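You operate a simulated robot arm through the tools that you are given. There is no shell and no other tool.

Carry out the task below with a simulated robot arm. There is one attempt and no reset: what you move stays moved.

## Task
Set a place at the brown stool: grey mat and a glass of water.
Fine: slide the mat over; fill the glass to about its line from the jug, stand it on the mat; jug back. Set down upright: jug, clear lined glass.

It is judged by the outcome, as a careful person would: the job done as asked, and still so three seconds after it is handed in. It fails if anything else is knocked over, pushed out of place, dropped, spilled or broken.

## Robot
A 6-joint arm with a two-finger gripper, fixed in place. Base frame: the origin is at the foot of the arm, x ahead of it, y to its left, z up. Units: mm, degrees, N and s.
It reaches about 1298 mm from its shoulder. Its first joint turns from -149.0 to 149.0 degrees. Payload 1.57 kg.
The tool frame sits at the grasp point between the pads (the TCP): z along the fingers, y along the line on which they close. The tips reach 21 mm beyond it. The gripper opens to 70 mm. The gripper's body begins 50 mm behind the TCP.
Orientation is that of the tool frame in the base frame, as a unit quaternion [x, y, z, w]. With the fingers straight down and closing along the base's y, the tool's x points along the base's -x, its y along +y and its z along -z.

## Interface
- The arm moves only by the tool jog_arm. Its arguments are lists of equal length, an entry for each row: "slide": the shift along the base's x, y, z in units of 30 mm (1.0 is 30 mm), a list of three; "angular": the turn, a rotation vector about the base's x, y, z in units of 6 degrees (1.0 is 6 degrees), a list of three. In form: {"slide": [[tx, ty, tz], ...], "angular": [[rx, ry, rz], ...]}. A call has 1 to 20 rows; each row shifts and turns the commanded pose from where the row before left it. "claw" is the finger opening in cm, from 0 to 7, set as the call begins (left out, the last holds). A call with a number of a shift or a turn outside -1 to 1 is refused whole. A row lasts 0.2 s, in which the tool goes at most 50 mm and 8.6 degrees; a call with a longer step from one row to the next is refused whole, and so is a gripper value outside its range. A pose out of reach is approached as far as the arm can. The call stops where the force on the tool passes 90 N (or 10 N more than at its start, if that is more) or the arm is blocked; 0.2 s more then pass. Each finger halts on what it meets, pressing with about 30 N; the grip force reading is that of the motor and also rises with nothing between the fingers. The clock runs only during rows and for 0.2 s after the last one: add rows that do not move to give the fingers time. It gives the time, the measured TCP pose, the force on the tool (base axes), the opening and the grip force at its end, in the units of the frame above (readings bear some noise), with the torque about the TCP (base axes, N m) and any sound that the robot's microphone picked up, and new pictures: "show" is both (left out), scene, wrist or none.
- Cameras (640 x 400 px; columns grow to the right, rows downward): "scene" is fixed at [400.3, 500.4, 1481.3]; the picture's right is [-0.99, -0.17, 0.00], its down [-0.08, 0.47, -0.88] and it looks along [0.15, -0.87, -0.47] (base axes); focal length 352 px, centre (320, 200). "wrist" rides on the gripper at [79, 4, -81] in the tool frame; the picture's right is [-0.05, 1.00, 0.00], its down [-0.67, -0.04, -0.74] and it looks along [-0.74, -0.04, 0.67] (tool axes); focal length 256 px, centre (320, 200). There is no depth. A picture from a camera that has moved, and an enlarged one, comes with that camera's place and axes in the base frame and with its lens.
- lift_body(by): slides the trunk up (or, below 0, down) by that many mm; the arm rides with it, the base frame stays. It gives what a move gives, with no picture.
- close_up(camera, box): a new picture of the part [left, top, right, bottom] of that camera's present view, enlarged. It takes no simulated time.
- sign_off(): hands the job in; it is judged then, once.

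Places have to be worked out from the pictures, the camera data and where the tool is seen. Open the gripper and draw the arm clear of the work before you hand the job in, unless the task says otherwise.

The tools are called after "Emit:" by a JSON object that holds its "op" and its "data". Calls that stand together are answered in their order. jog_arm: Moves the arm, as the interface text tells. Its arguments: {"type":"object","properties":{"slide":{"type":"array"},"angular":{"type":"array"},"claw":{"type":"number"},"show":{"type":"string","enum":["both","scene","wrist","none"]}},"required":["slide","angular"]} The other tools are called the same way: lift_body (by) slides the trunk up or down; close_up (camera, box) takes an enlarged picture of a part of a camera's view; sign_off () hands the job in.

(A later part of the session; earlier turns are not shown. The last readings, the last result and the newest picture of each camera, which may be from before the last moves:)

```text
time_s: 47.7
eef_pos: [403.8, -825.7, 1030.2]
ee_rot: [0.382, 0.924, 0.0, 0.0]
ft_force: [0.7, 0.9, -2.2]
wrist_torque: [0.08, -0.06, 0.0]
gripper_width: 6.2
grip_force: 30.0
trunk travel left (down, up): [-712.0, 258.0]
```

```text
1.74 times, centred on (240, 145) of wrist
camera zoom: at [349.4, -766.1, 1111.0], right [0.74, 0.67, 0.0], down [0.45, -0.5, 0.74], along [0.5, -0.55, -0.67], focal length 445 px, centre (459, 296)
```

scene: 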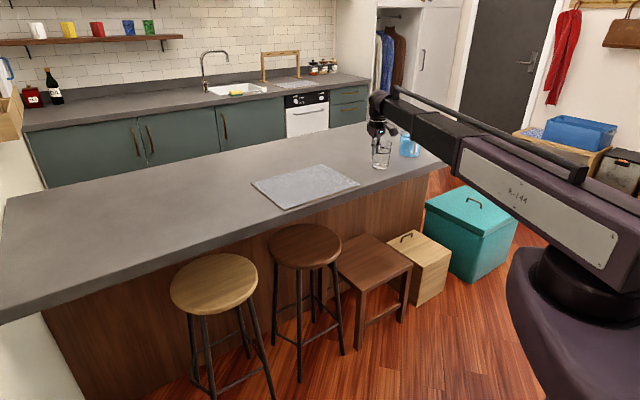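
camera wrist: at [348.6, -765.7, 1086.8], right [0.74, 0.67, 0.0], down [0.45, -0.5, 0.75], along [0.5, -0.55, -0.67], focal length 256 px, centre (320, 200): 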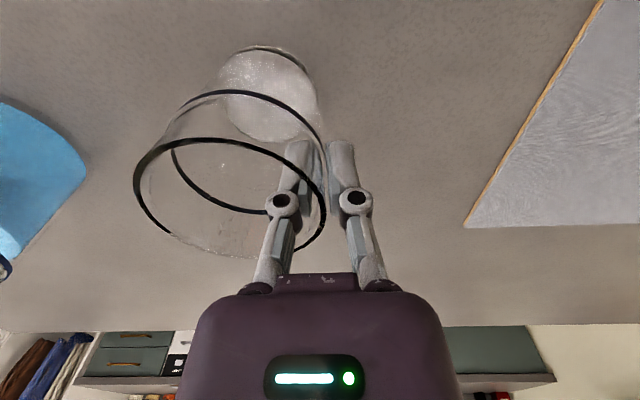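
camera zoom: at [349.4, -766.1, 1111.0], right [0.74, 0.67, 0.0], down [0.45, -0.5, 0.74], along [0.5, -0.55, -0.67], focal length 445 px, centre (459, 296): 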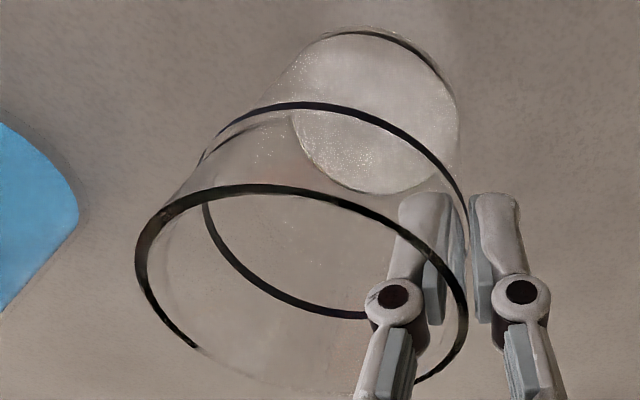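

The glass hangs firmly, leaning about 3° because the pads sit flat on its tapered wall. I level it with a small counter-tilt, raise, and carry it over to the mat.

Emit:
{"op": "lift_body", "data": {"by": 50}}

Emit:
{"op": "jog_arm", "data": {"slide": [[0.4, 0.28, 0], [0.72, 0.5, 0], [0.72, 0.5, 0], [0.72, 0.5, 0], [0.72, 0.5, 0], [0.72, 0.5, 0], [0.72, 0.5, 0], [0.72, 0.5, 0], [0.72, 0.5, 0], [0.72, 0.5, 0], [0.72, 0.5, 0], [0.72, 0.49, 0], [0.2, 0.14, 0], [0, 0, 0]], "angular": [[-0.2, 0.2, 0], [-0.2, 0.2, 0], [0, 0, 0], [0, 0, 0], [0, 0, 0], [0, 0, 0], [0, 0, 0], [0, 0, 0], [0, 0, 0], [0, 0, 0], [0, 0, 0], [0, 0, 0], [0, 0, 0], [0, 0, 0]]}}

Emit:
{"op": "close_up", "data": {"camera": "scene", "box": [230, 100, 390, 220]}}

```text
time_s: 48.6
eef_pos: [403.5, -827.3, 1078.8]
ee_rot: [0.383, 0.924, 0.001, 0.0]
ft_force: [1.1, 0.6, -1.7]
wrist_torque: [0.07, -0.05, 0.0]
gripper_width: 6.0
grip_force: 29.9
trunk travel left (down, up): [-762.0, 208.0]
```

```text
time_s: 51.6
eef_pos: [659.8, -648.1, 1079.6]
ee_rot: [0.383, 0.923, -0.027, -0.011]
ft_force: [-0.3, 0.2, -2.3]
wrist_torque: [0.09, -0.08, -0.01]
gripper_width: 6.2
grip_force: 30.0
trunk travel left (down, up): [-762.0, 208.0]
camera wrist: at [608.6, -585.1, 1161.0], right [0.74, 0.67, -0.06], down [0.48, -0.47, 0.75], along [0.47, -0.58, -0.66], focal length 256 px, centre (320, 200)
```

scene: 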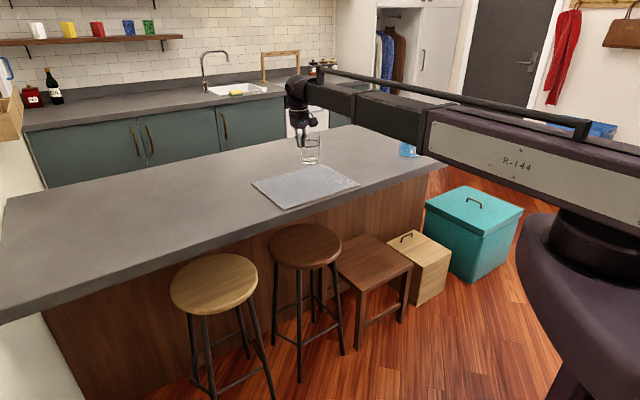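
wrist: 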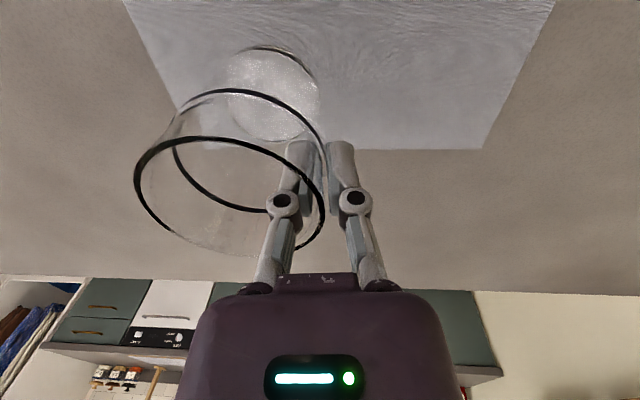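

```text
3.33 times, centred on (310, 160) of scene
camera zoom: at [400.3, 500.4, 1481.3], right [-0.99, -0.17, 0.0], down [-0.08, 0.47, -0.88], along [0.15, -0.87, -0.47], focal length 1175 px, centre (353, 333)
```

zoom: 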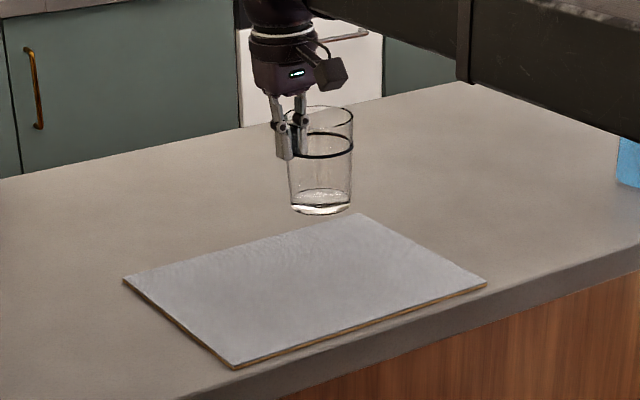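

The glass is upright and over the mat. I lower it, then creep to contact.

Emit:
{"op": "lift_body", "data": {"by": -62}}

Emit:
{"op": "lift_body", "data": {"by": -4}}

Emit:
{"op": "lift_body", "data": {"by": -2}}

```text
time_s: 52.6
eef_pos: [658.2, -649.1, 1018.2]
ee_rot: [0.383, 0.923, -0.028, -0.011]
ft_force: [-0.3, 0.0, -2.3]
wrist_torque: [0.08, -0.04, 0.02]
gripper_width: 6.0
grip_force: 30.3
trunk travel left (down, up): [-700.0, 270.0]
```

```text
time_s: 53.2
eef_pos: [659.6, -649.3, 1014.7]
ee_rot: [0.383, 0.923, -0.027, -0.011]
ft_force: [-0.3, -0.2, -2.3]
wrist_torque: [0.04, -0.08, -0.02]
gripper_width: 6.0
grip_force: 30.1
trunk travel left (down, up): [-696.0, 274.0]
```

```text
time_s: 53.7
eef_pos: [659.2, -648.6, 1013.0]
ee_rot: [0.382, 0.924, -0.028, -0.011]
ft_force: [0.2, -0.1, -2.0]
wrist_torque: [0.08, -0.06, 0.01]
gripper_width: 6.1
grip_force: 30.2
trunk travel left (down, up): [-694.0, 276.0]
```

Emit:
{"op": "lift_body", "data": {"by": -1.5}}

Emit:
{"op": "lift_body", "data": {"by": -1.5}}

```text
time_s: 54.2
eef_pos: [659.3, -649.8, 1012.0]
ee_rot: [0.382, 0.923, -0.028, -0.011]
ft_force: [1.5, -1.3, 2.5]
wrist_torque: [-0.03, -0.16, 0.02]
gripper_width: 6.1
grip_force: 29.5
trunk travel left (down, up): [-692.0, 278.0]
```

```text
time_s: 54.7
eef_pos: [658.6, -649.1, 1010.9]
ee_rot: [0.382, 0.924, -0.027, -0.01]
ft_force: [4.3, -3.6, 18.3]
wrist_torque: [-0.35, -0.39, 0.01]
gripper_width: 5.9
grip_force: 30.1
trunk travel left (down, up): [-691.0, 279.0]
```

The glass is firmly seated on the mat. I ease off slightly and release to a 40 mm opening.

Emit:
{"op": "lift_body", "data": {"by": 0.8}}

Emit:
{"op": "jog_arm", "data": {"slide": [[0, 0, 0], [0, 0, 0], [0, 0, 0], [0, 0, 0]], "angular": [[0, 0, 0], [0, 0, 0], [0, 0, 0], [0, 0, 0]], "claw": 4}}

Emit:
{"op": "close_up", "data": {"camera": "scene", "box": [230, 100, 390, 220]}}

```text
time_s: 55.2
eef_pos: [658.0, -648.1, 1010.4]
ee_rot: [0.382, 0.924, -0.027, -0.011]
ft_force: [3.7, -3.5, 11.7]
wrist_torque: [-0.33, -0.36, 0.02]
gripper_width: 5.9
grip_force: 30.6
trunk travel left (down, up): [-691.0, 279.0]
```

```text
time_s: 56.2
eef_pos: [658.0, -650.0, 1011.2]
ee_rot: [0.383, 0.923, -0.028, -0.012]
ft_force: [-0.4, -0.3, 0.1]
wrist_torque: [0.02, 0.01, -0.01]
gripper_width: 39.8
grip_force: 0.0
trunk travel left (down, up): [-691.0, 279.0]
camera wrist: at [608.3, -585.0, 1091.0], right [0.74, 0.67, -0.06], down [0.48, -0.46, 0.75], along [0.47, -0.58, -0.66], focal length 256 px, centre (320, 200)
```

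scene: 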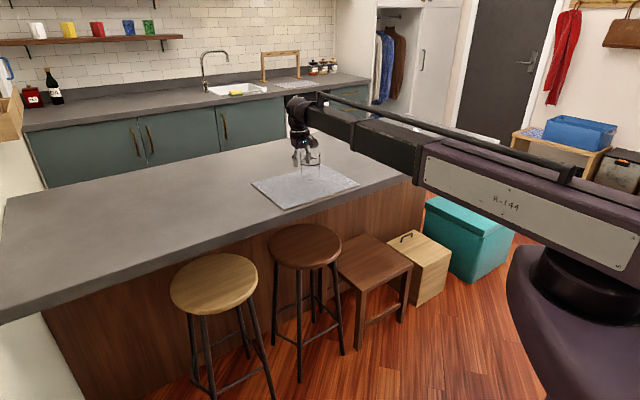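
wrist: 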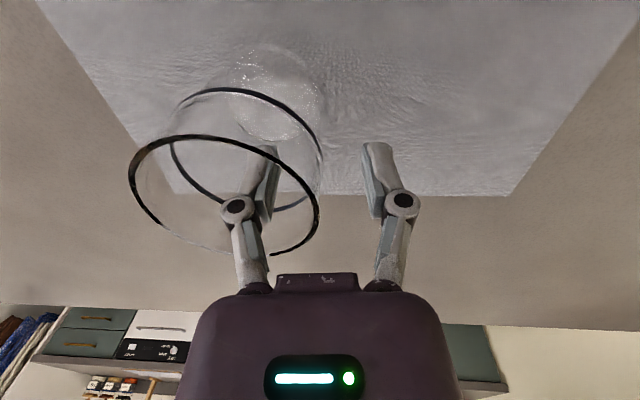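

```text
3.33 times, centred on (310, 160) of scene
camera zoom: at [400.3, 500.4, 1481.3], right [-0.99, -0.17, 0.0], down [-0.08, 0.47, -0.88], along [0.15, -0.87, -0.47], focal length 1175 px, centre (353, 333)
```

zoom: 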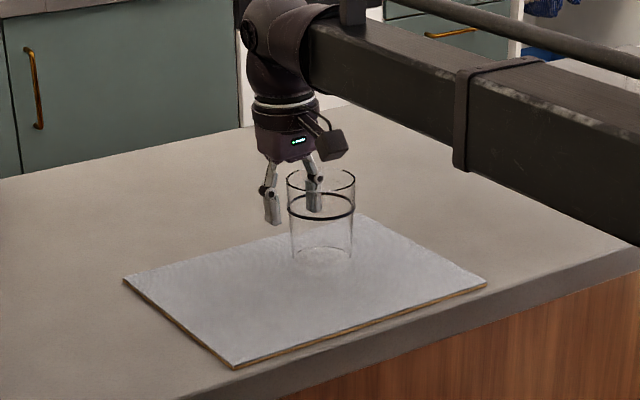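

The glass stands upright on the mat with the fingers free of it. I raise straight up to clear, then level the tool and turn it to the planned pouring yaw to learn how the wrist tilts in free air.

Emit:
{"op": "lift_body", "data": {"by": 268}}

Emit:
{"op": "jog_arm", "data": {"slide": [[0.14, 0.14, 0], [0.14, 0.14, 0], [0.14, 0.14, 0], [0.14, 0.14, 0], [0.14, 0.14, 0], [0.14, 0.14, 0], [0.14, 0.14, 0], [0.14, 0.14, 0], [0.14, 0.14, 0], [0.14, 0.14, 0], [0.14, 0.14, 0], [0.14, 0.14, 0], [0.14, 0.14, 0], [0.14, 0.14, 0], [0, 0, 0], [0, 0, 0]], "angular": [[0.4, -0.4, 0], [0, 0, -1], [0, 0, -1], [0, 0, -1], [0, 0, -1], [0, 0, -1], [0, 0, -1], [0, 0, -1], [0, 0, -1], [0, 0, -1], [0, 0, -1], [0, 0, -1], [0, 0, -1], [0, 0, -1], [0, 0, -1], [0, 0, -1]], "claw": 7}}

```text
time_s: 59.0
eef_pos: [658.4, -648.3, 1277.9]
ee_rot: [0.382, 0.924, -0.027, -0.011]
ft_force: [0.3, 0.8, -0.4]
wrist_torque: [-0.03, -0.02, 0.02]
gripper_width: 40.1
grip_force: 0.0
trunk travel left (down, up): [-959.0, 11.0]
```

```text
time_s: 62.4
eef_pos: [718.1, -590.4, 1278.1]
ee_rot: [0.924, 0.382, 0.0, 0.0]
ft_force: [0.7, 0.7, 0.6]
wrist_torque: [0.05, 0.0, 0.05]
gripper_width: 69.9
grip_force: 0.0
trunk travel left (down, up): [-959.0, 11.0]
camera wrist: at [775.8, -535.8, 1359.1], right [0.67, -0.75, 0.0], down [-0.5, -0.44, 0.74], along [-0.56, -0.5, -0.67], focal length 256 px, centre (320, 200)
```

scene: 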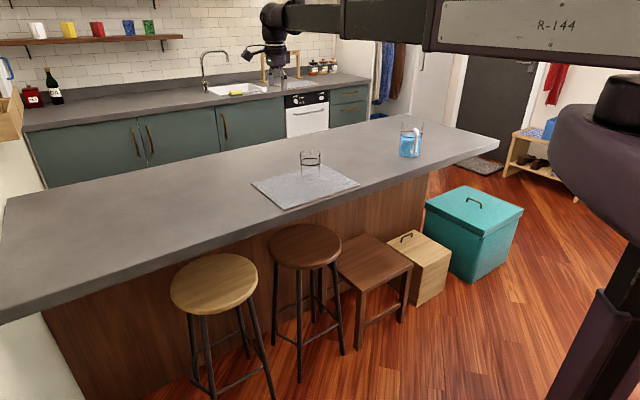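
wrist: 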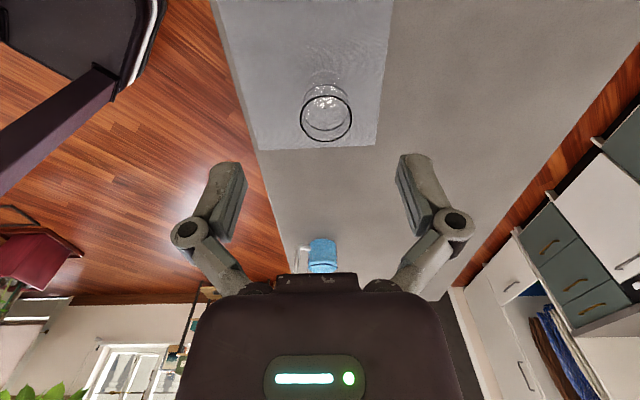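

Now a tilt test in free air: 60° toward -v about the w axis, watching how z behaves.

Emit:
{"op": "jog_arm", "data": {"slide": [[0, 0, 0], [0, 0, 0], [0, 0, 0], [0, 0, 0], [0, 0, 0], [0, 0, 0], [0, 0, 0], [0, 0, 0], [0, 0, 0], [0, 0, 0]], "angular": [[0.707, -0.707, 0], [0.707, -0.707, 0], [0.707, -0.707, 0], [0.707, -0.707, 0], [0.707, -0.707, 0], [0.707, -0.707, 0], [0.707, -0.707, 0], [0.707, -0.707, 0], [0.707, -0.707, 0], [0.707, -0.707, 0]]}}

```text
time_s: 64.6
eef_pos: [716.5, -590.4, 1370.9]
ee_rot: [0.8, 0.331, 0.462, -0.191]
ft_force: [-0.1, -0.1, 0.1]
wrist_torque: [0.02, -0.05, 0.01]
gripper_width: 69.8
grip_force: 0.0
out of reach, approached as far as the arm can: row 2, 3, 4, 5, 6, 7, 8, 9, 10
trunk travel left (down, up): [-959.0, 11.0]
camera wrist: at [698.1, -613.4, 1480.3], right [0.69, -0.72, -0.05], down [-0.72, -0.67, -0.2], along [0.12, 0.17, -0.98], focal length 256 px, centre (320, 200)
```

scene: 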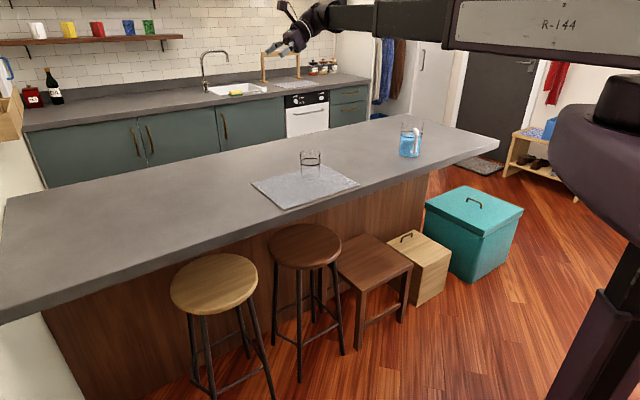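
wrist: 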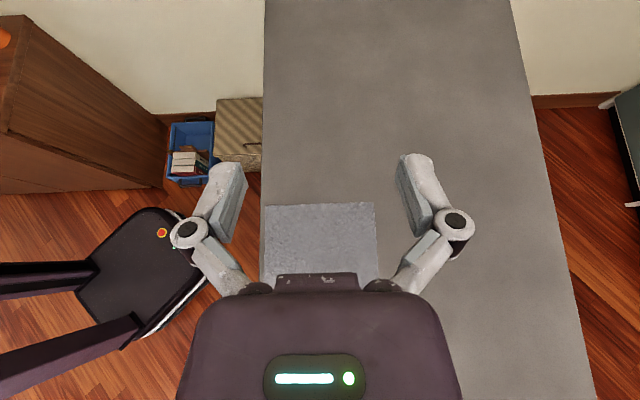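

As expected, x, y and orientation hold, while z rises as 186·(1−cosθ) mm, so the wrist centre is 186 mm behind the TCP. I check further tilt range up to 84°.

Emit:
{"op": "jog_arm", "data": {"slide": [[0, 0, 0], [0, 0, 0], [0, 0, 0], [0, 0, 0]], "angular": [[0.707, -0.707, 0], [0.707, -0.707, 0], [0.707, -0.707, 0], [0.707, -0.707, 0]], "show": "scene"}}

```text
time_s: 65.6
eef_pos: [717.9, -589.8, 1444.6]
ee_rot: [0.687, 0.284, 0.618, -0.255]
ft_force: [0.2, -1.1, -0.2]
wrist_torque: [-0.02, 0.0, -0.01]
gripper_width: 70.0
grip_force: 0.1
out of reach, approached as far as the arm can: row 1, 2, 3, 4
trunk travel left (down, up): [-959.0, 11.0]
```

scene: 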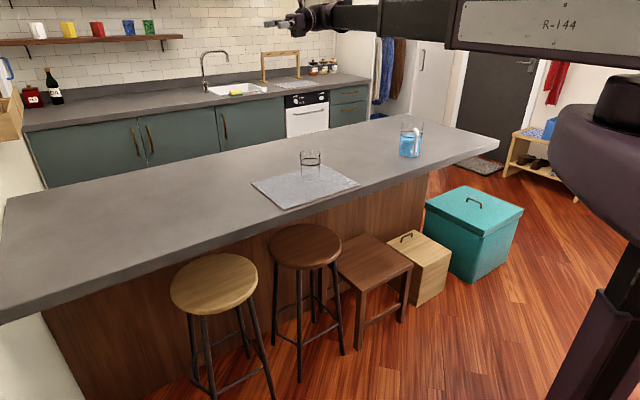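

The tilt range is ample. I untilt while moving back toward the jug side, staying high.

Emit:
{"op": "jog_arm", "data": {"slide": [[-0.977, -0.467, 0], [-0.977, -0.467, 0], [-0.977, -0.467, 0], [-0.977, -0.467, 0], [-0.977, -0.467, 0], [-0.977, -0.467, 0], [-0.977, -0.467, 0], [-0.977, -0.467, 0], [-0.977, -0.467, 0], [-0.977, -0.467, 0], [-0.977, -0.467, 0], [-0.977, -0.467, 0], [-0.977, -0.467, 0], [-0.977, -0.467, 0]], "angular": [[-0.707, 0.707, 0], [-0.707, 0.707, 0], [-0.707, 0.707, 0], [-0.707, 0.707, 0], [-0.707, 0.707, 0], [-0.707, 0.707, 0], [-0.707, 0.707, 0], [-0.707, 0.707, 0], [-0.707, 0.707, 0], [-0.707, 0.707, 0], [-0.707, 0.707, 0], [-0.707, 0.707, 0], [-0.707, 0.707, 0], [-0.707, 0.707, 0]], "show": "none"}}

Emit:
{"op": "jog_arm", "data": {"slide": [[-0.3, -0.14, 0], [-0.3, -0.14, 0], [-0.3, -0.14, 0], [-0.3, -0.14, 0], [-0.3, -0.14, 0], [-0.3, -0.14, 0], [-0.3, -0.14, 0], [-0.3, -0.14, 0], [-0.3, -0.14, 0], [-0.1, -0.1, 0]], "angular": [[0, 0, 1], [0, 0, 1], [0, 0, 1], [0, 0, 1], [0, 0, 1], [0, 0, 1], [0, 0, 1], [0, 0, 1], [0, 0, 1], [0, 0, 0.333]], "show": "none"}}

Emit:
{"op": "lift_body", "data": {"by": -120}}

Emit:
{"op": "jog_arm", "data": {"slide": [[0, 0, 0]], "angular": [[0, 0, 0]], "show": "wrist"}}

```text
time_s: 68.6
eef_pos: [306.6, -786.3, 1279.4]
ee_rot: [0.924, 0.382, -0.001, 0.0]
ft_force: [0.1, 0.2, -0.3]
wrist_torque: [0.01, -0.02, 0.03]
gripper_width: 70.0
grip_force: 0.0
out of reach, approached as far as the arm can: row 1, 2, 3, 4, 5, 6, 7, 8, 9, 10, 11, 12, 14
trunk travel left (down, up): [-959.0, 11.0]
```

```text
time_s: 70.8
eef_pos: [221.9, -827.0, 1277.8]
ee_rot: [0.635, 0.772, 0.0, 0.0]
ft_force: [-0.3, 0.4, 0.3]
wrist_torque: [0.01, -0.03, 0.04]
gripper_width: 70.0
grip_force: 0.2
trunk travel left (down, up): [-959.0, 11.0]
```

```text
time_s: 72.3
eef_pos: [222.2, -826.9, 1158.1]
ee_rot: [0.636, 0.772, -0.001, 0.0]
ft_force: [0.4, 0.2, -1.2]
wrist_torque: [0.01, -0.01, 0.04]
gripper_width: 70.2
grip_force: 0.1
trunk travel left (down, up): [-839.0, 131.0]
```

```text
time_s: 72.7
eef_pos: [222.6, -826.5, 1157.6]
ee_rot: [0.636, 0.772, 0.0, -0.001]
ft_force: [-0.3, 1.2, -0.2]
wrist_torque: [-0.01, -0.01, -0.02]
gripper_width: 70.1
grip_force: 0.0
trunk travel left (down, up): [-839.0, 131.0]
camera wrist: at [211.2, -747.2, 1239.1], right [0.99, 0.14, 0.0], down [0.09, -0.66, 0.74], along [0.1, -0.74, -0.67], focal length 256 px, centre (320, 200)
```

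wrist: 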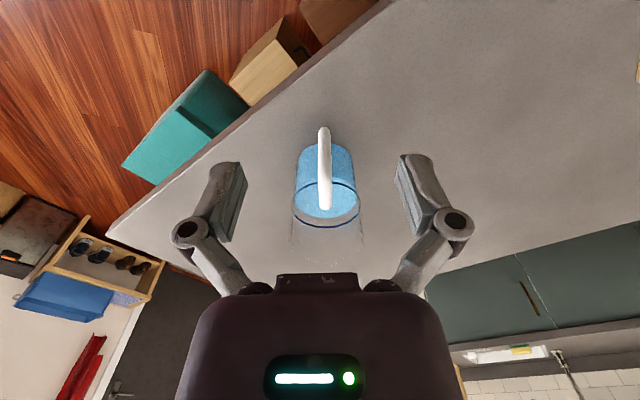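

Emit:
{"op": "close_up", "data": {"camera": "wrist", "box": [256, 110, 400, 280]}}

```text
2.35 times, centred on (328, 195) of wrist
camera zoom: at [211.2, -747.2, 1239.1], right [0.99, 0.14, 0.0], down [0.09, -0.66, 0.74], along [0.1, -0.74, -0.67], focal length 602 px, centre (301, 212)
```

zoom: 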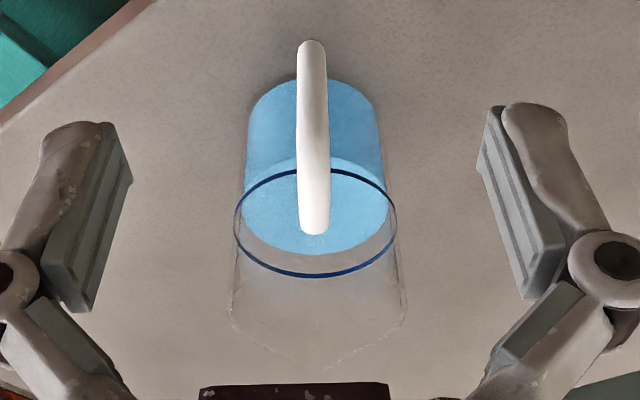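

The handle plane lines up exactly with the tool's plane in yaw and lateral position, so the bar is about 100 mm straight ahead. I move over it, then lower to just above the handle for a check.

Emit:
{"op": "jog_arm", "data": {"slide": [[0.159, -0.818, 0], [0.159, -0.818, 0], [0.159, -0.818, 0], [0.159, -0.818, 0], [0, 0, 0]], "angular": [[0, 0, 0], [0, 0, 0], [0, 0, 0], [0, 0, 0], [0, 0, 0]], "show": "none"}}

Emit:
{"op": "lift_body", "data": {"by": -70}}

Emit:
{"op": "jog_arm", "data": {"slide": [[0, 0, 0]], "angular": [[0, 0, 0]]}}

Emit:
{"op": "close_up", "data": {"camera": "wrist", "box": [200, 40, 440, 280]}}

Emit:
{"op": "close_up", "data": {"camera": "scene", "box": [350, 70, 470, 170]}}

```text
time_s: 73.9
eef_pos: [241.6, -924.4, 1158.6]
ee_rot: [0.636, 0.772, 0.0, 0.0]
ft_force: [0.2, -0.3, -0.2]
wrist_torque: [-0.01, 0.02, -0.01]
gripper_width: 69.9
grip_force: 0.0
trunk travel left (down, up): [-839.0, 131.0]
```

```text
time_s: 74.9
eef_pos: [240.4, -925.2, 1088.3]
ee_rot: [0.636, 0.772, 0.0, 0.0]
ft_force: [-0.2, -0.7, -0.2]
wrist_torque: [-0.01, -0.04, 0.01]
gripper_width: 70.1
grip_force: 0.0
trunk travel left (down, up): [-769.0, 201.0]
```

```text
time_s: 75.3
eef_pos: [242.3, -924.8, 1088.3]
ee_rot: [0.636, 0.771, -0.001, 0.0]
ft_force: [0.0, -0.3, 0.6]
wrist_torque: [0.02, -0.01, 0.04]
gripper_width: 70.0
grip_force: 0.1
trunk travel left (down, up): [-769.0, 201.0]
camera wrist: at [230.4, -845.0, 1169.1], right [0.99, 0.14, 0.0], down [0.09, -0.66, 0.74], along [0.1, -0.74, -0.67], focal length 256 px, centre (320, 200)
```

scene: 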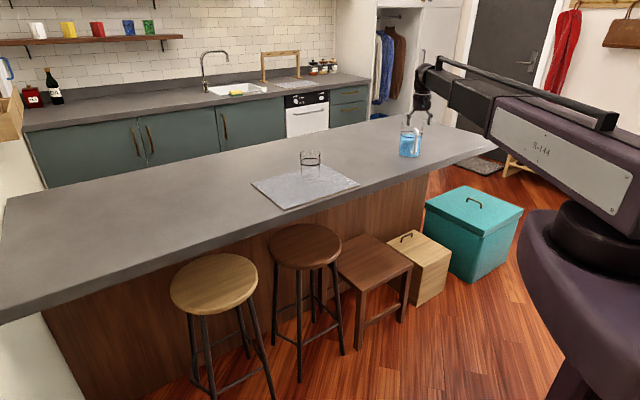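
wrist: 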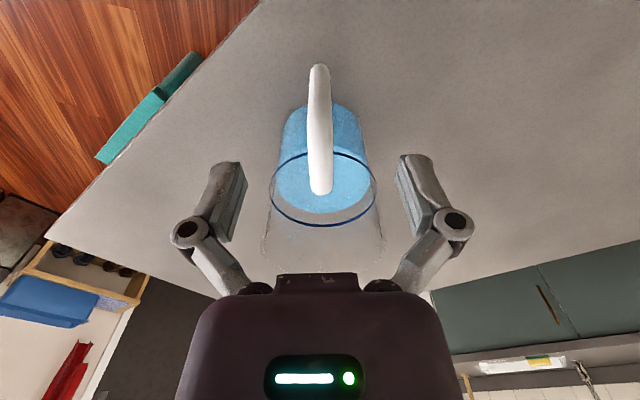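

```text
1.67 times, centred on (320, 160) of wrist
camera zoom: at [230.4, -845.0, 1169.1], right [0.99, 0.14, 0.0], down [0.09, -0.66, 0.74], along [0.1, -0.74, -0.67], focal length 427 px, centre (320, 267)
```

zoom: 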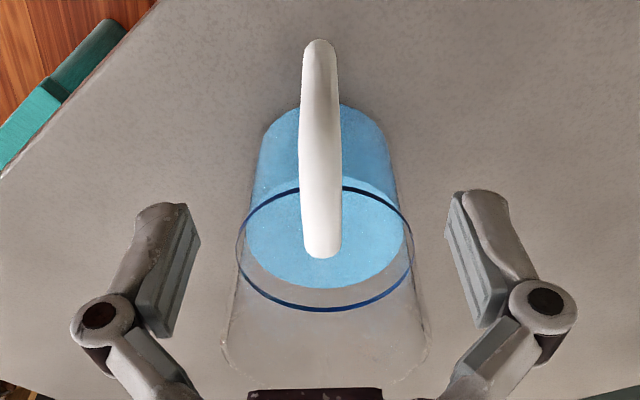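

```text
4.00 times, centred on (410, 120) of scene
camera zoom: at [400.3, 500.4, 1481.3], right [-0.99, -0.17, 0.0], down [-0.08, 0.47, -0.88], along [0.15, -0.87, -0.47], focal length 1410 px, centre (-40, 520)
```

zoom: 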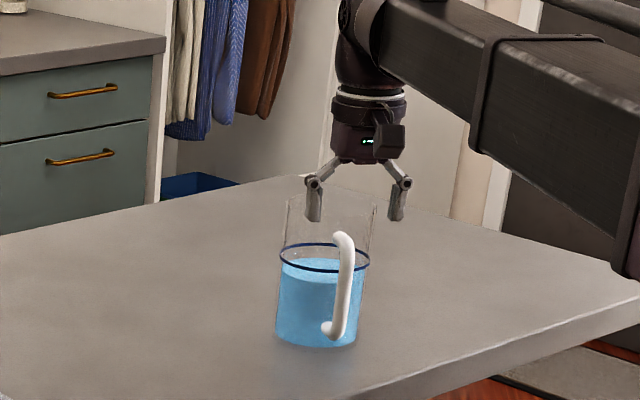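

The fingers straddle the handle evenly and the purple body stays above the rim at the planned depth. I lower to TCP z≈1010 around the handle bar in two steps.

Emit:
{"op": "lift_body", "data": {"by": -50}}

Emit:
{"op": "lift_body", "data": {"by": -28}}

Emit:
{"op": "close_up", "data": {"camera": "wrist", "box": [200, 40, 440, 280]}}

Emit:
{"op": "close_up", "data": {"camera": "scene", "box": [350, 70, 470, 170]}}

```text
time_s: 76.3
eef_pos: [243.1, -926.1, 1040.1]
ee_rot: [0.636, 0.772, 0.0, 0.0]
ft_force: [0.0, -0.4, -0.1]
wrist_torque: [-0.03, 0.01, 0.0]
gripper_width: 69.9
grip_force: 0.0
trunk travel left (down, up): [-719.0, 251.0]
```

```text
time_s: 77.0
eef_pos: [242.5, -925.4, 1009.6]
ee_rot: [0.636, 0.771, 0.001, 0.0]
ft_force: [-0.2, 0.3, 0.5]
wrist_torque: [-0.03, -0.01, -0.01]
gripper_width: 70.3
grip_force: 0.1
trunk travel left (down, up): [-691.0, 279.0]
```

```text
1.67 times, centred on (320, 160) of wrist
camera zoom: at [230.4, -845.0, 1091.0], right [0.99, 0.14, 0.0], down [0.09, -0.66, 0.74], along [0.1, -0.74, -0.67], focal length 427 px, centre (320, 267)
```

zoom: 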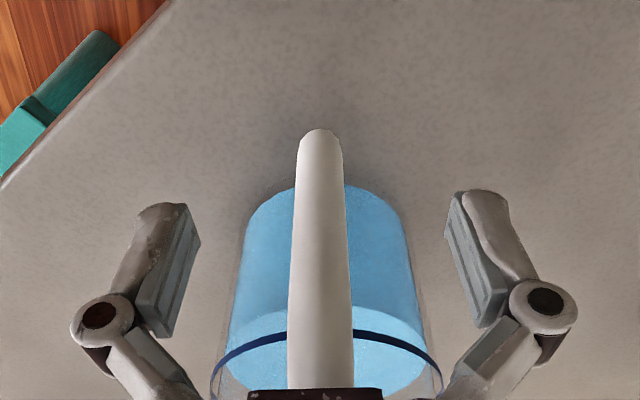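

```text
4.00 times, centred on (410, 120) of scene
camera zoom: at [400.3, 500.4, 1481.3], right [-0.99, -0.17, 0.0], down [-0.08, 0.47, -0.88], along [0.15, -0.87, -0.47], focal length 1410 px, centre (-40, 520)
```

zoom: 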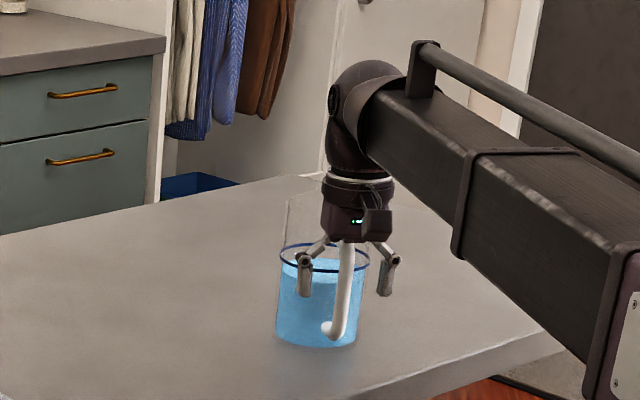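

No contact and the bar sits between the pads. I close the gripper on the handle.

Emit:
{"op": "jog_arm", "data": {"slide": [[0, 0, 0], [0, 0, 0], [0, 0, 0], [0, 0, 0], [0, 0, 0], [0, 0, 0]], "angular": [[0, 0, 0], [0, 0, 0], [0, 0, 0], [0, 0, 0], [0, 0, 0], [0, 0, 0]], "claw": 0, "show": "wrist"}}

Emit:
{"op": "close_up", "data": {"camera": "wrist", "box": [200, 40, 440, 280]}}

```text
time_s: 78.4
eef_pos: [242.1, -925.9, 1012.2]
ee_rot: [0.637, 0.771, 0.001, 0.0]
ft_force: [1.6, 1.1, 4.9]
wrist_torque: [0.04, -0.01, 0.01]
gripper_width: 14.4
grip_force: 29.7
trunk travel left (down, up): [-691.0, 279.0]
camera wrist: at [230.4, -844.6, 1091.5], right [0.99, 0.14, 0.0], down [0.09, -0.66, 0.75], along [0.1, -0.74, -0.67], focal length 256 px, centre (320, 200)
```

wrist: 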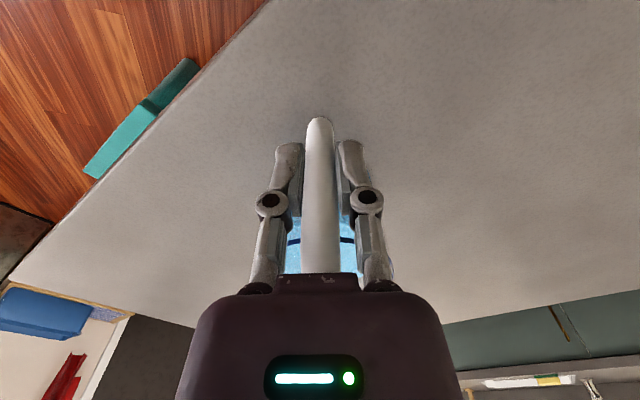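

```text
1.67 times, centred on (320, 160) of wrist
camera zoom: at [230.4, -844.6, 1091.5], right [0.99, 0.14, 0.0], down [0.09, -0.66, 0.75], along [0.1, -0.74, -0.67], focal length 427 px, centre (320, 267)
```

zoom: 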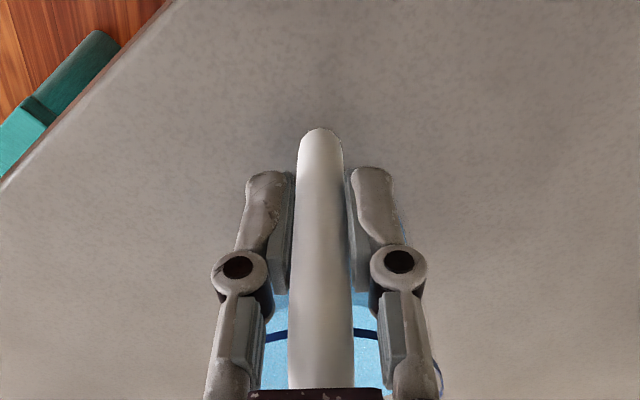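

The handle is gripped (14.4 mm, 30 N). I lift only a few millimetres first to see whether the jug sags in the grip.

Emit:
{"op": "lift_body", "data": {"by": 5}}

Emit:
{"op": "jog_arm", "data": {"slide": [[0, 0, 0], [0, 0, 0], [0, 0, 0]], "angular": [[0, 0, 0], [0, 0, 0], [0, 0, 0]], "show": "none"}}

Emit:
{"op": "close_up", "data": {"camera": "scene", "box": [350, 70, 470, 170]}}

Emit:
{"op": "close_up", "data": {"camera": "wrist", "box": [200, 40, 440, 280]}}

```text
time_s: 78.9
eef_pos: [242.4, -926.1, 1014.1]
ee_rot: [0.637, 0.771, 0.0, -0.001]
ft_force: [-0.3, 0.4, -8.1]
wrist_torque: [0.58, 0.07, 0.0]
gripper_width: 14.5
grip_force: 30.0
trunk travel left (down, up): [-696.0, 274.0]
```

```text
time_s: 79.7
eef_pos: [242.4, -925.2, 1013.6]
ee_rot: [0.636, 0.772, 0.0, 0.0]
ft_force: [-0.4, -0.1, -7.2]
wrist_torque: [0.58, 0.12, 0.0]
gripper_width: 14.3
grip_force: 29.9
trunk travel left (down, up): [-696.0, 274.0]
```

```text
4.00 times, centred on (410, 120) of scene
camera zoom: at [400.3, 500.4, 1481.3], right [-0.99, -0.17, 0.0], down [-0.08, 0.47, -0.88], along [0.15, -0.87, -0.47], focal length 1410 px, centre (-40, 520)
```

zoom: 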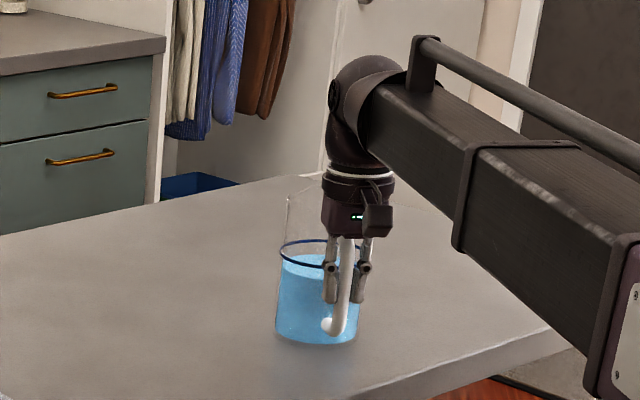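

```text
1.67 times, centred on (320, 160) of wrist
camera zoom: at [230.6, -845.8, 1095.3], right [0.99, 0.14, 0.0], down [0.09, -0.66, 0.74], along [0.1, -0.74, -0.67], focal length 427 px, centre (320, 267)
```

zoom: 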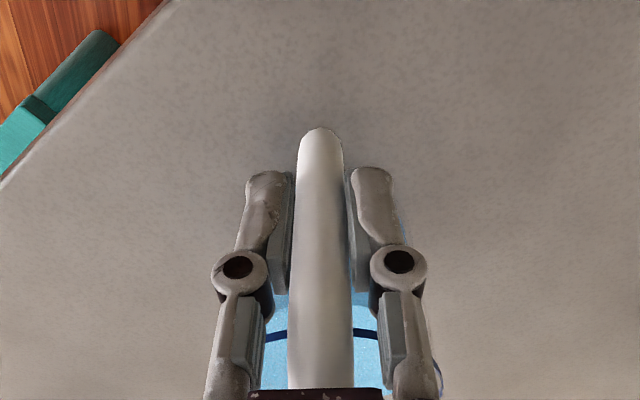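

It carries 7.6 N with 0.59 N·m torque and no visible sag. I lift a bit more and compare again.

Emit:
{"op": "lift_body", "data": {"by": 25}}

Emit:
{"op": "jog_arm", "data": {"slide": [[0, 0, 0], [0, 0, 0]], "angular": [[0, 0, 0], [0, 0, 0]], "show": "none"}}

Emit:
{"op": "close_up", "data": {"camera": "scene", "box": [350, 70, 470, 170]}}

Emit:
{"op": "close_up", "data": {"camera": "wrist", "box": [200, 40, 440, 280]}}

```text
time_s: 80.4
eef_pos: [242.4, -925.5, 1040.1]
ee_rot: [0.636, 0.772, 0.001, -0.001]
ft_force: [0.4, 0.2, -8.5]
wrist_torque: [0.61, 0.11, -0.03]
gripper_width: 14.2
grip_force: 29.8
trunk travel left (down, up): [-721.0, 249.0]
```

```text
time_s: 81.0
eef_pos: [241.7, -925.2, 1039.3]
ee_rot: [0.636, 0.772, 0.0, 0.001]
ft_force: [-0.5, -0.4, -7.4]
wrist_torque: [0.55, 0.14, -0.02]
gripper_width: 14.4
grip_force: 30.3
trunk travel left (down, up): [-721.0, 249.0]
```

```text
4.00 times, centred on (410, 120) of scene
camera zoom: at [400.3, 500.4, 1481.3], right [-0.99, -0.17, 0.0], down [-0.08, 0.47, -0.88], along [0.15, -0.87, -0.47], focal length 1410 px, centre (-40, 520)
```

zoom: 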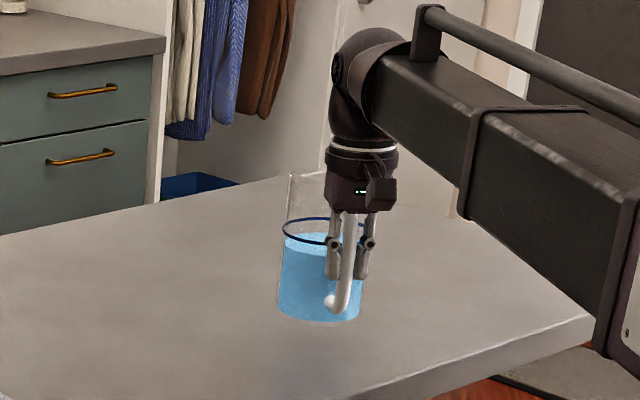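

```text
1.67 times, centred on (320, 160) of wrist
camera zoom: at [230.5, -845.8, 1120.4], right [0.99, 0.14, 0.0], down [0.09, -0.66, 0.74], along [0.1, -0.74, -0.67], focal length 427 px, centre (320, 267)
```

zoom: 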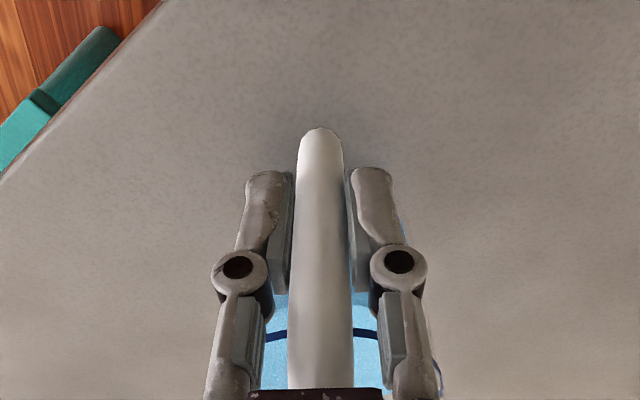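

The grip is stable. I raise the jug so its base clears the glass rim by 60 mm, then carry it smoothly to a staging point on the +v side of the glass while turning it so the spout faces the glass.

Emit:
{"op": "lift_body", "data": {"by": 141}}

Emit:
{"op": "jog_arm", "data": {"slide": [[0.15, 0.11, 0], [0.35, 0.26, 0], [0.5, 0.37, 0], [0.5, 0.37, 0], [0.5, 0.37, 0], [0.5, 0.37, 0], [0.5, 0.37, 0], [0.5, 0.37, 0], [0.5, 0.37, 0], [0.5, 0.37, 0], [0.5, 0.37, 0], [0.5, 0.37, 0], [0.5, 0.37, 0], [0.5, 0.37, 0], [0.5, 0.37, 0], [0.5, 0.37, 0], [0.5, 0.37, 0], [0.5, 0.37, 0], [0.35, 0.26, 0], [0.15, 0.11, 0]], "angular": [[0, 0, -0.1], [0, 0, -0.2], [0, 0, -0.25], [0, 0, -0.25], [0, 0, -0.25], [0, 0, -0.25], [0, 0, -0.25], [0, 0, -0.25], [0, 0, -0.25], [0, 0, -0.25], [0, 0, -0.25], [0, 0, -0.25], [0, 0, -0.25], [0, 0, -0.25], [0, 0, -0.25], [0, 0, -0.25], [0, 0, -0.25], [0, 0, -0.25], [0, 0, -0.2], [0, 0, -0.1]]}}

```text
time_s: 82.7
eef_pos: [241.4, -926.4, 1179.5]
ee_rot: [0.636, 0.772, 0.0, -0.001]
ft_force: [-0.2, 0.0, -7.8]
wrist_torque: [0.6, 0.13, -0.03]
gripper_width: 14.5
grip_force: 30.2
trunk travel left (down, up): [-862.0, 108.0]
```

```text
time_s: 86.9
eef_pos: [513.5, -725.1, 1179.3]
ee_rot: [0.801, 0.599, 0.0, 0.0]
ft_force: [0.1, 0.7, -7.5]
wrist_torque: [0.54, -0.19, 0.03]
gripper_width: 14.2
grip_force: 29.7
trunk travel left (down, up): [-862.0, 108.0]
camera wrist: at [539.0, -649.4, 1261.5], right [0.94, -0.34, 0.0], down [-0.22, -0.63, 0.74], along [-0.25, -0.7, -0.67], focal length 256 px, centre (320, 200)
```

scene: 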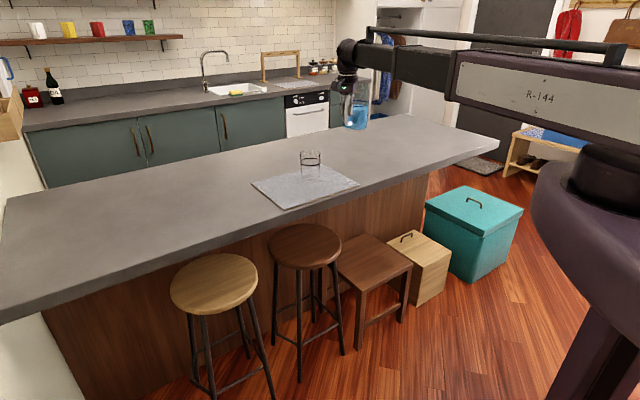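
wrist: 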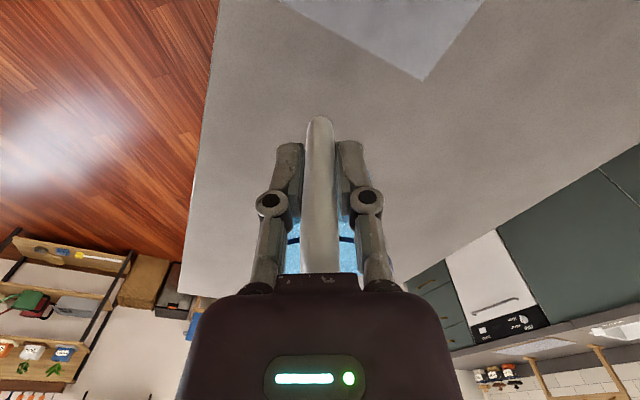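

The jug rides steadily. I repeat the second half of the carry to the staging point.

Emit:
{"op": "jog_arm", "data": {"slide": [[0.15, 0.11, 0], [0.35, 0.26, 0], [0.5, 0.37, 0], [0.5, 0.37, 0], [0.5, 0.37, 0], [0.5, 0.37, 0], [0.5, 0.37, 0], [0.5, 0.37, 0], [0.5, 0.37, 0], [0.5, 0.37, 0], [0.5, 0.37, 0], [0.5, 0.37, 0], [0.5, 0.37, 0], [0.5, 0.37, 0], [0.5, 0.37, 0], [0.5, 0.37, 0], [0.5, 0.37, 0], [0.5, 0.37, 0], [0.3, 0.22, 0], [0.14, 0.1, 0]], "angular": [[0, 0, -0.1], [0, 0, -0.2], [0, 0, -0.258], [0, 0, -0.258], [0, 0, -0.258], [0, 0, -0.258], [0, 0, -0.258], [0, 0, -0.258], [0, 0, -0.258], [0, 0, -0.258], [0, 0, -0.258], [0, 0, -0.258], [0, 0, -0.258], [0, 0, -0.258], [0, 0, -0.258], [0, 0, -0.258], [0, 0, -0.258], [0, 0, -0.258], [0, 0, -0.2], [0, 0, -0.1]]}}

Emit:
{"op": "close_up", "data": {"camera": "scene", "box": [210, 50, 370, 210]}}

```text
time_s: 91.1
eef_pos: [782.0, -526.8, 1180.2]
ee_rot: [0.924, 0.382, 0.001, 0.0]
ft_force: [0.3, 0.1, -7.4]
wrist_torque: [0.4, -0.42, 0.0]
gripper_width: 14.3
grip_force: 30.5
trunk travel left (down, up): [-862.0, 108.0]
camera wrist: at [840.4, -472.5, 1261.3], right [0.67, -0.74, 0.0], down [-0.5, -0.45, 0.74], along [-0.55, -0.5, -0.67], focal length 256 px, centre (320, 200)
```

scene: 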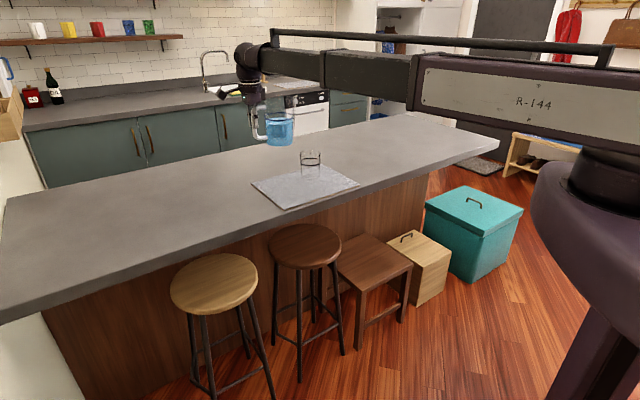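
wrist: 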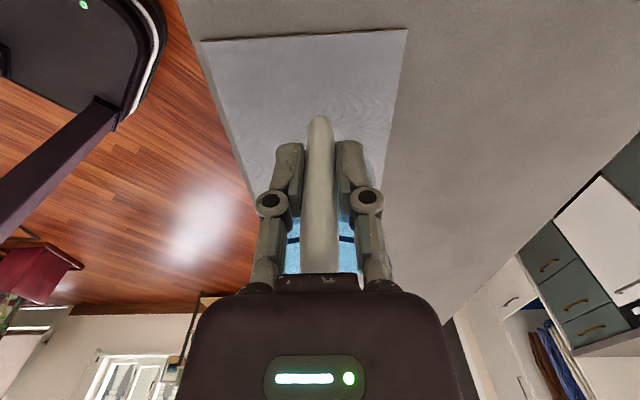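

```text
2.50 times, centred on (290, 130) of scene
camera zoom: at [400.3, 500.4, 1481.3], right [-0.99, -0.17, 0.0], down [-0.08, 0.47, -0.88], along [0.15, -0.87, -0.47], focal length 881 px, centre (395, 375)
```

zoom: 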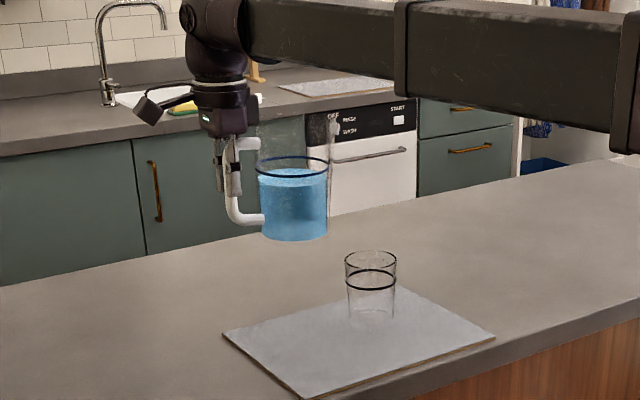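

The jug and glass are seen nicely side-on. I tilt to 36° here, which is below the pouring angle of about 50°, before moving in.

Emit:
{"op": "jog_arm", "data": {"slide": [[0, 0, 0], [0, 0, 0], [0, 0, 0], [0, 0, 0], [0, 0, 0], [0, 0, 0], [0, 0, 0], [0, 0, 0], [0, 0, 0], [0, 0, 0], [0, 0, 0], [0, 0, 0], [0, 0, 0]], "angular": [[0.177, -0.177, 0], [0.3535, -0.3535, 0], [0.3535, -0.3535, 0], [0.3535, -0.3535, 0], [0.3535, -0.3535, 0], [0.3535, -0.3535, 0], [0.3535, -0.3535, 0], [0.3535, -0.3535, 0], [0.3535, -0.3535, 0], [0.3535, -0.3535, 0], [0.3535, -0.3535, 0], [0.3535, -0.3535, 0], [0.177, -0.177, 0]], "show": "scene"}}

Emit:
{"op": "close_up", "data": {"camera": "scene", "box": [210, 50, 370, 210]}}

```text
time_s: 93.9
eef_pos: [780.6, -527.0, 1215.2]
ee_rot: [0.879, 0.364, 0.286, -0.119]
ft_force: [-0.2, -0.2, -7.5]
wrist_torque: [0.23, -0.23, -0.02]
gripper_width: 14.4
grip_force: 30.2
out of reach, approached as far as the arm can: row 5, 7, 8, 9, 10, 11, 12
trunk travel left (down, up): [-862.0, 108.0]
```

scene: 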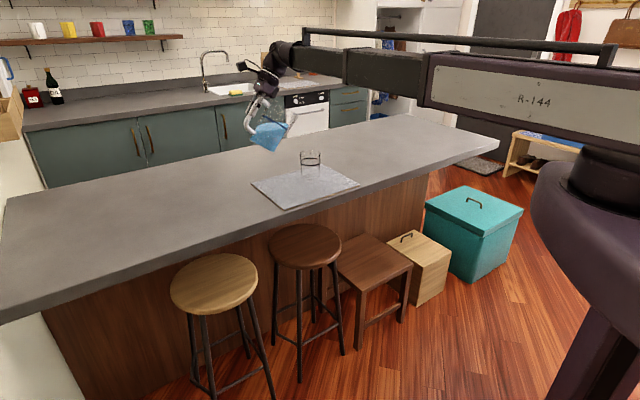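

```text
2.50 times, centred on (290, 130) of scene
camera zoom: at [400.3, 500.4, 1481.3], right [-0.99, -0.17, 0.0], down [-0.08, 0.47, -0.88], along [0.15, -0.87, -0.47], focal length 881 px, centre (395, 375)
```

zoom: 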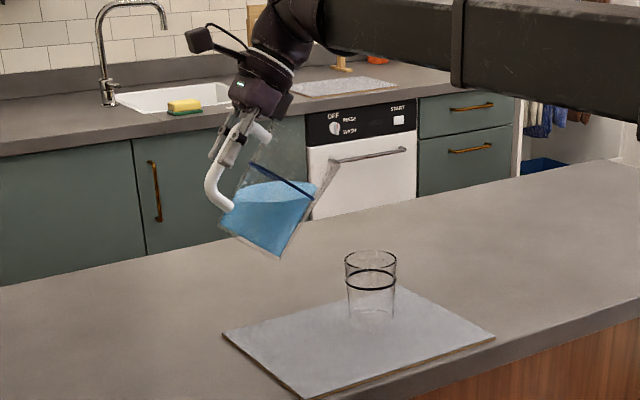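

The predicted lip position matches the picture to the pixel, and the water surface is level in the tilted jug. I shift 40 mm toward the glass and lower so the lip sits about 24 mm above the rim, just inside the near wall.

Emit:
{"op": "jog_arm", "data": {"slide": [[-0.1, -0.1, 0], [-0.2, -0.2, 0], [-0.25, -0.25, 0], [-0.25, -0.25, 0], [-0.15, -0.15, 0], [0, 0, 0]], "angular": [[0, 0, 0], [0, 0, 0], [0, 0, 0], [0, 0, 0], [0, 0, 0], [0, 0, 0]], "show": "none"}}

Emit:
{"op": "lift_body", "data": {"by": -90}}

Emit:
{"op": "close_up", "data": {"camera": "scene", "box": [210, 50, 370, 210]}}

```text
time_s: 95.3
eef_pos: [752.5, -555.0, 1217.0]
ee_rot: [0.879, 0.365, 0.285, -0.119]
ft_force: [0.1, 0.7, -7.0]
wrist_torque: [0.19, -0.27, 0.03]
gripper_width: 14.3
grip_force: 30.1
trunk travel left (down, up): [-862.0, 108.0]
```

```text
time_s: 96.6
eef_pos: [752.8, -555.1, 1126.8]
ee_rot: [0.879, 0.364, 0.285, -0.118]
ft_force: [-0.2, 0.0, -6.9]
wrist_torque: [0.21, -0.21, 0.01]
gripper_width: 14.5
grip_force: 30.3
trunk travel left (down, up): [-772.0, 198.0]
```

```text
2.50 times, centred on (290, 130) of scene
camera zoom: at [400.3, 500.4, 1481.3], right [-0.99, -0.17, 0.0], down [-0.08, 0.47, -0.88], along [0.15, -0.87, -0.47], focal length 881 px, centre (395, 375)
```

zoom: 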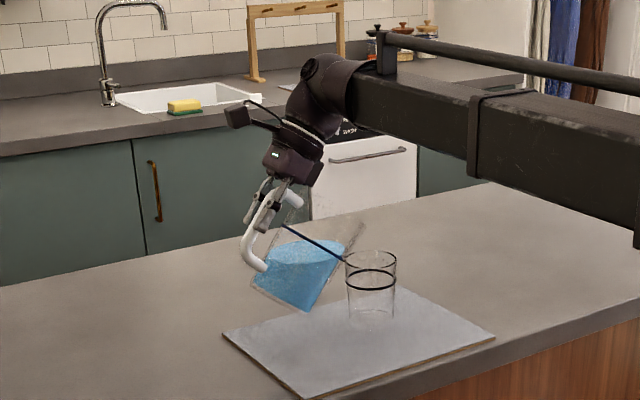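

The lip is centred over the near half of the glass. I lower another 30 mm, then tilt on to 48° with compensating travel, and check.

Emit:
{"op": "lift_body", "data": {"by": -30}}

Emit:
{"op": "close_up", "data": {"camera": "scene", "box": [240, 90, 360, 190]}}

Emit:
{"op": "jog_arm", "data": {"slide": [[-0.077, -0.077, 0], [-0.077, -0.077, 0], [-0.077, -0.077, 0], [-0.077, -0.077, 0], [0, 0, 0]], "angular": [[0.3535, -0.3535, 0], [0.3535, -0.3535, 0], [0.3535, -0.3535, 0], [0.3535, -0.3535, 0], [0, 0, 0]], "show": "wrist"}}

Emit:
{"op": "close_up", "data": {"camera": "scene", "box": [240, 90, 360, 190]}}

```text
time_s: 97.3
eef_pos: [752.9, -556.0, 1096.3]
ee_rot: [0.879, 0.364, 0.285, -0.118]
ft_force: [-0.4, -0.3, -7.0]
wrist_torque: [0.22, -0.25, 0.03]
gripper_width: 14.4
grip_force: 30.2
trunk travel left (down, up): [-742.0, 228.0]
```

```text
4.00 times, centred on (300, 140) of scene
camera zoom: at [400.3, 500.4, 1481.3], right [-0.99, -0.17, 0.0], down [-0.08, 0.47, -0.88], along [0.15, -0.87, -0.47], focal length 1410 px, centre (400, 440)
```

zoom: 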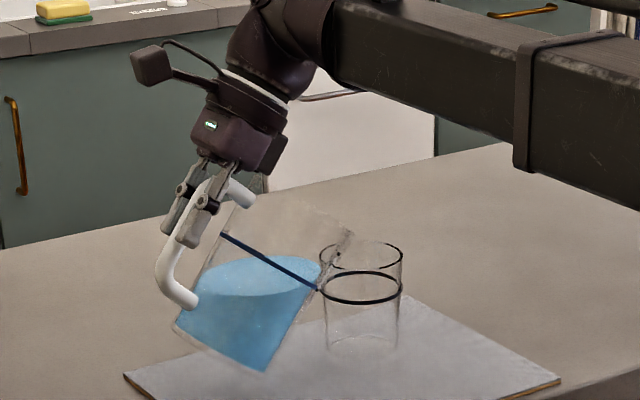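

```text
time_s: 98.5
eef_pos: [744.2, -564.9, 1122.1]
ee_rot: [0.844, 0.35, 0.374, -0.156]
ft_force: [0.3, 0.0, -6.0]
wrist_torque: [0.14, -0.14, -0.02]
gripper_width: 14.5
grip_force: 29.5
out of reach, approached as far as the arm can: row 1, 2, 3, 4
trunk travel left (down, up): [-742.0, 228.0]
camera wrist: at [741.2, -571.6, 1234.9], right [0.68, -0.73, -0.04], down [-0.73, -0.68, 0.01], along [-0.03, 0.03, -1.0], focal length 256 px, centre (320, 200)
```

wrist: 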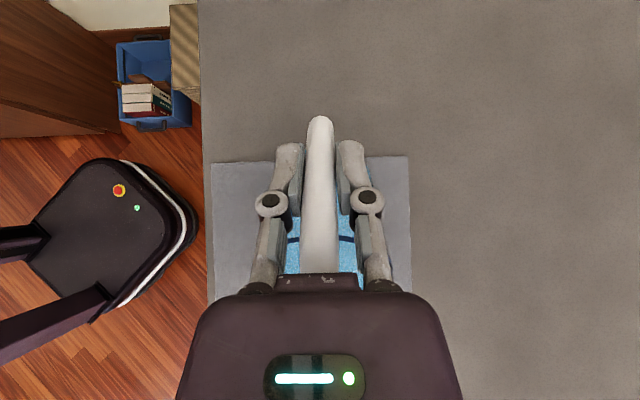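

```text
4.00 times, centred on (300, 140) of scene
camera zoom: at [400.3, 500.4, 1481.3], right [-0.99, -0.17, 0.0], down [-0.08, 0.47, -0.88], along [0.15, -0.87, -0.47], focal length 1410 px, centre (400, 440)
```

zoom: 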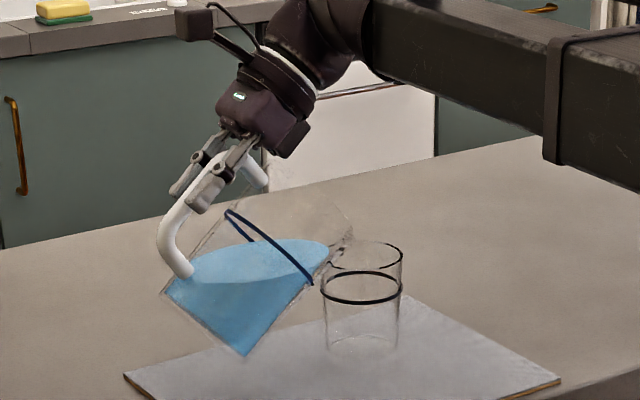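

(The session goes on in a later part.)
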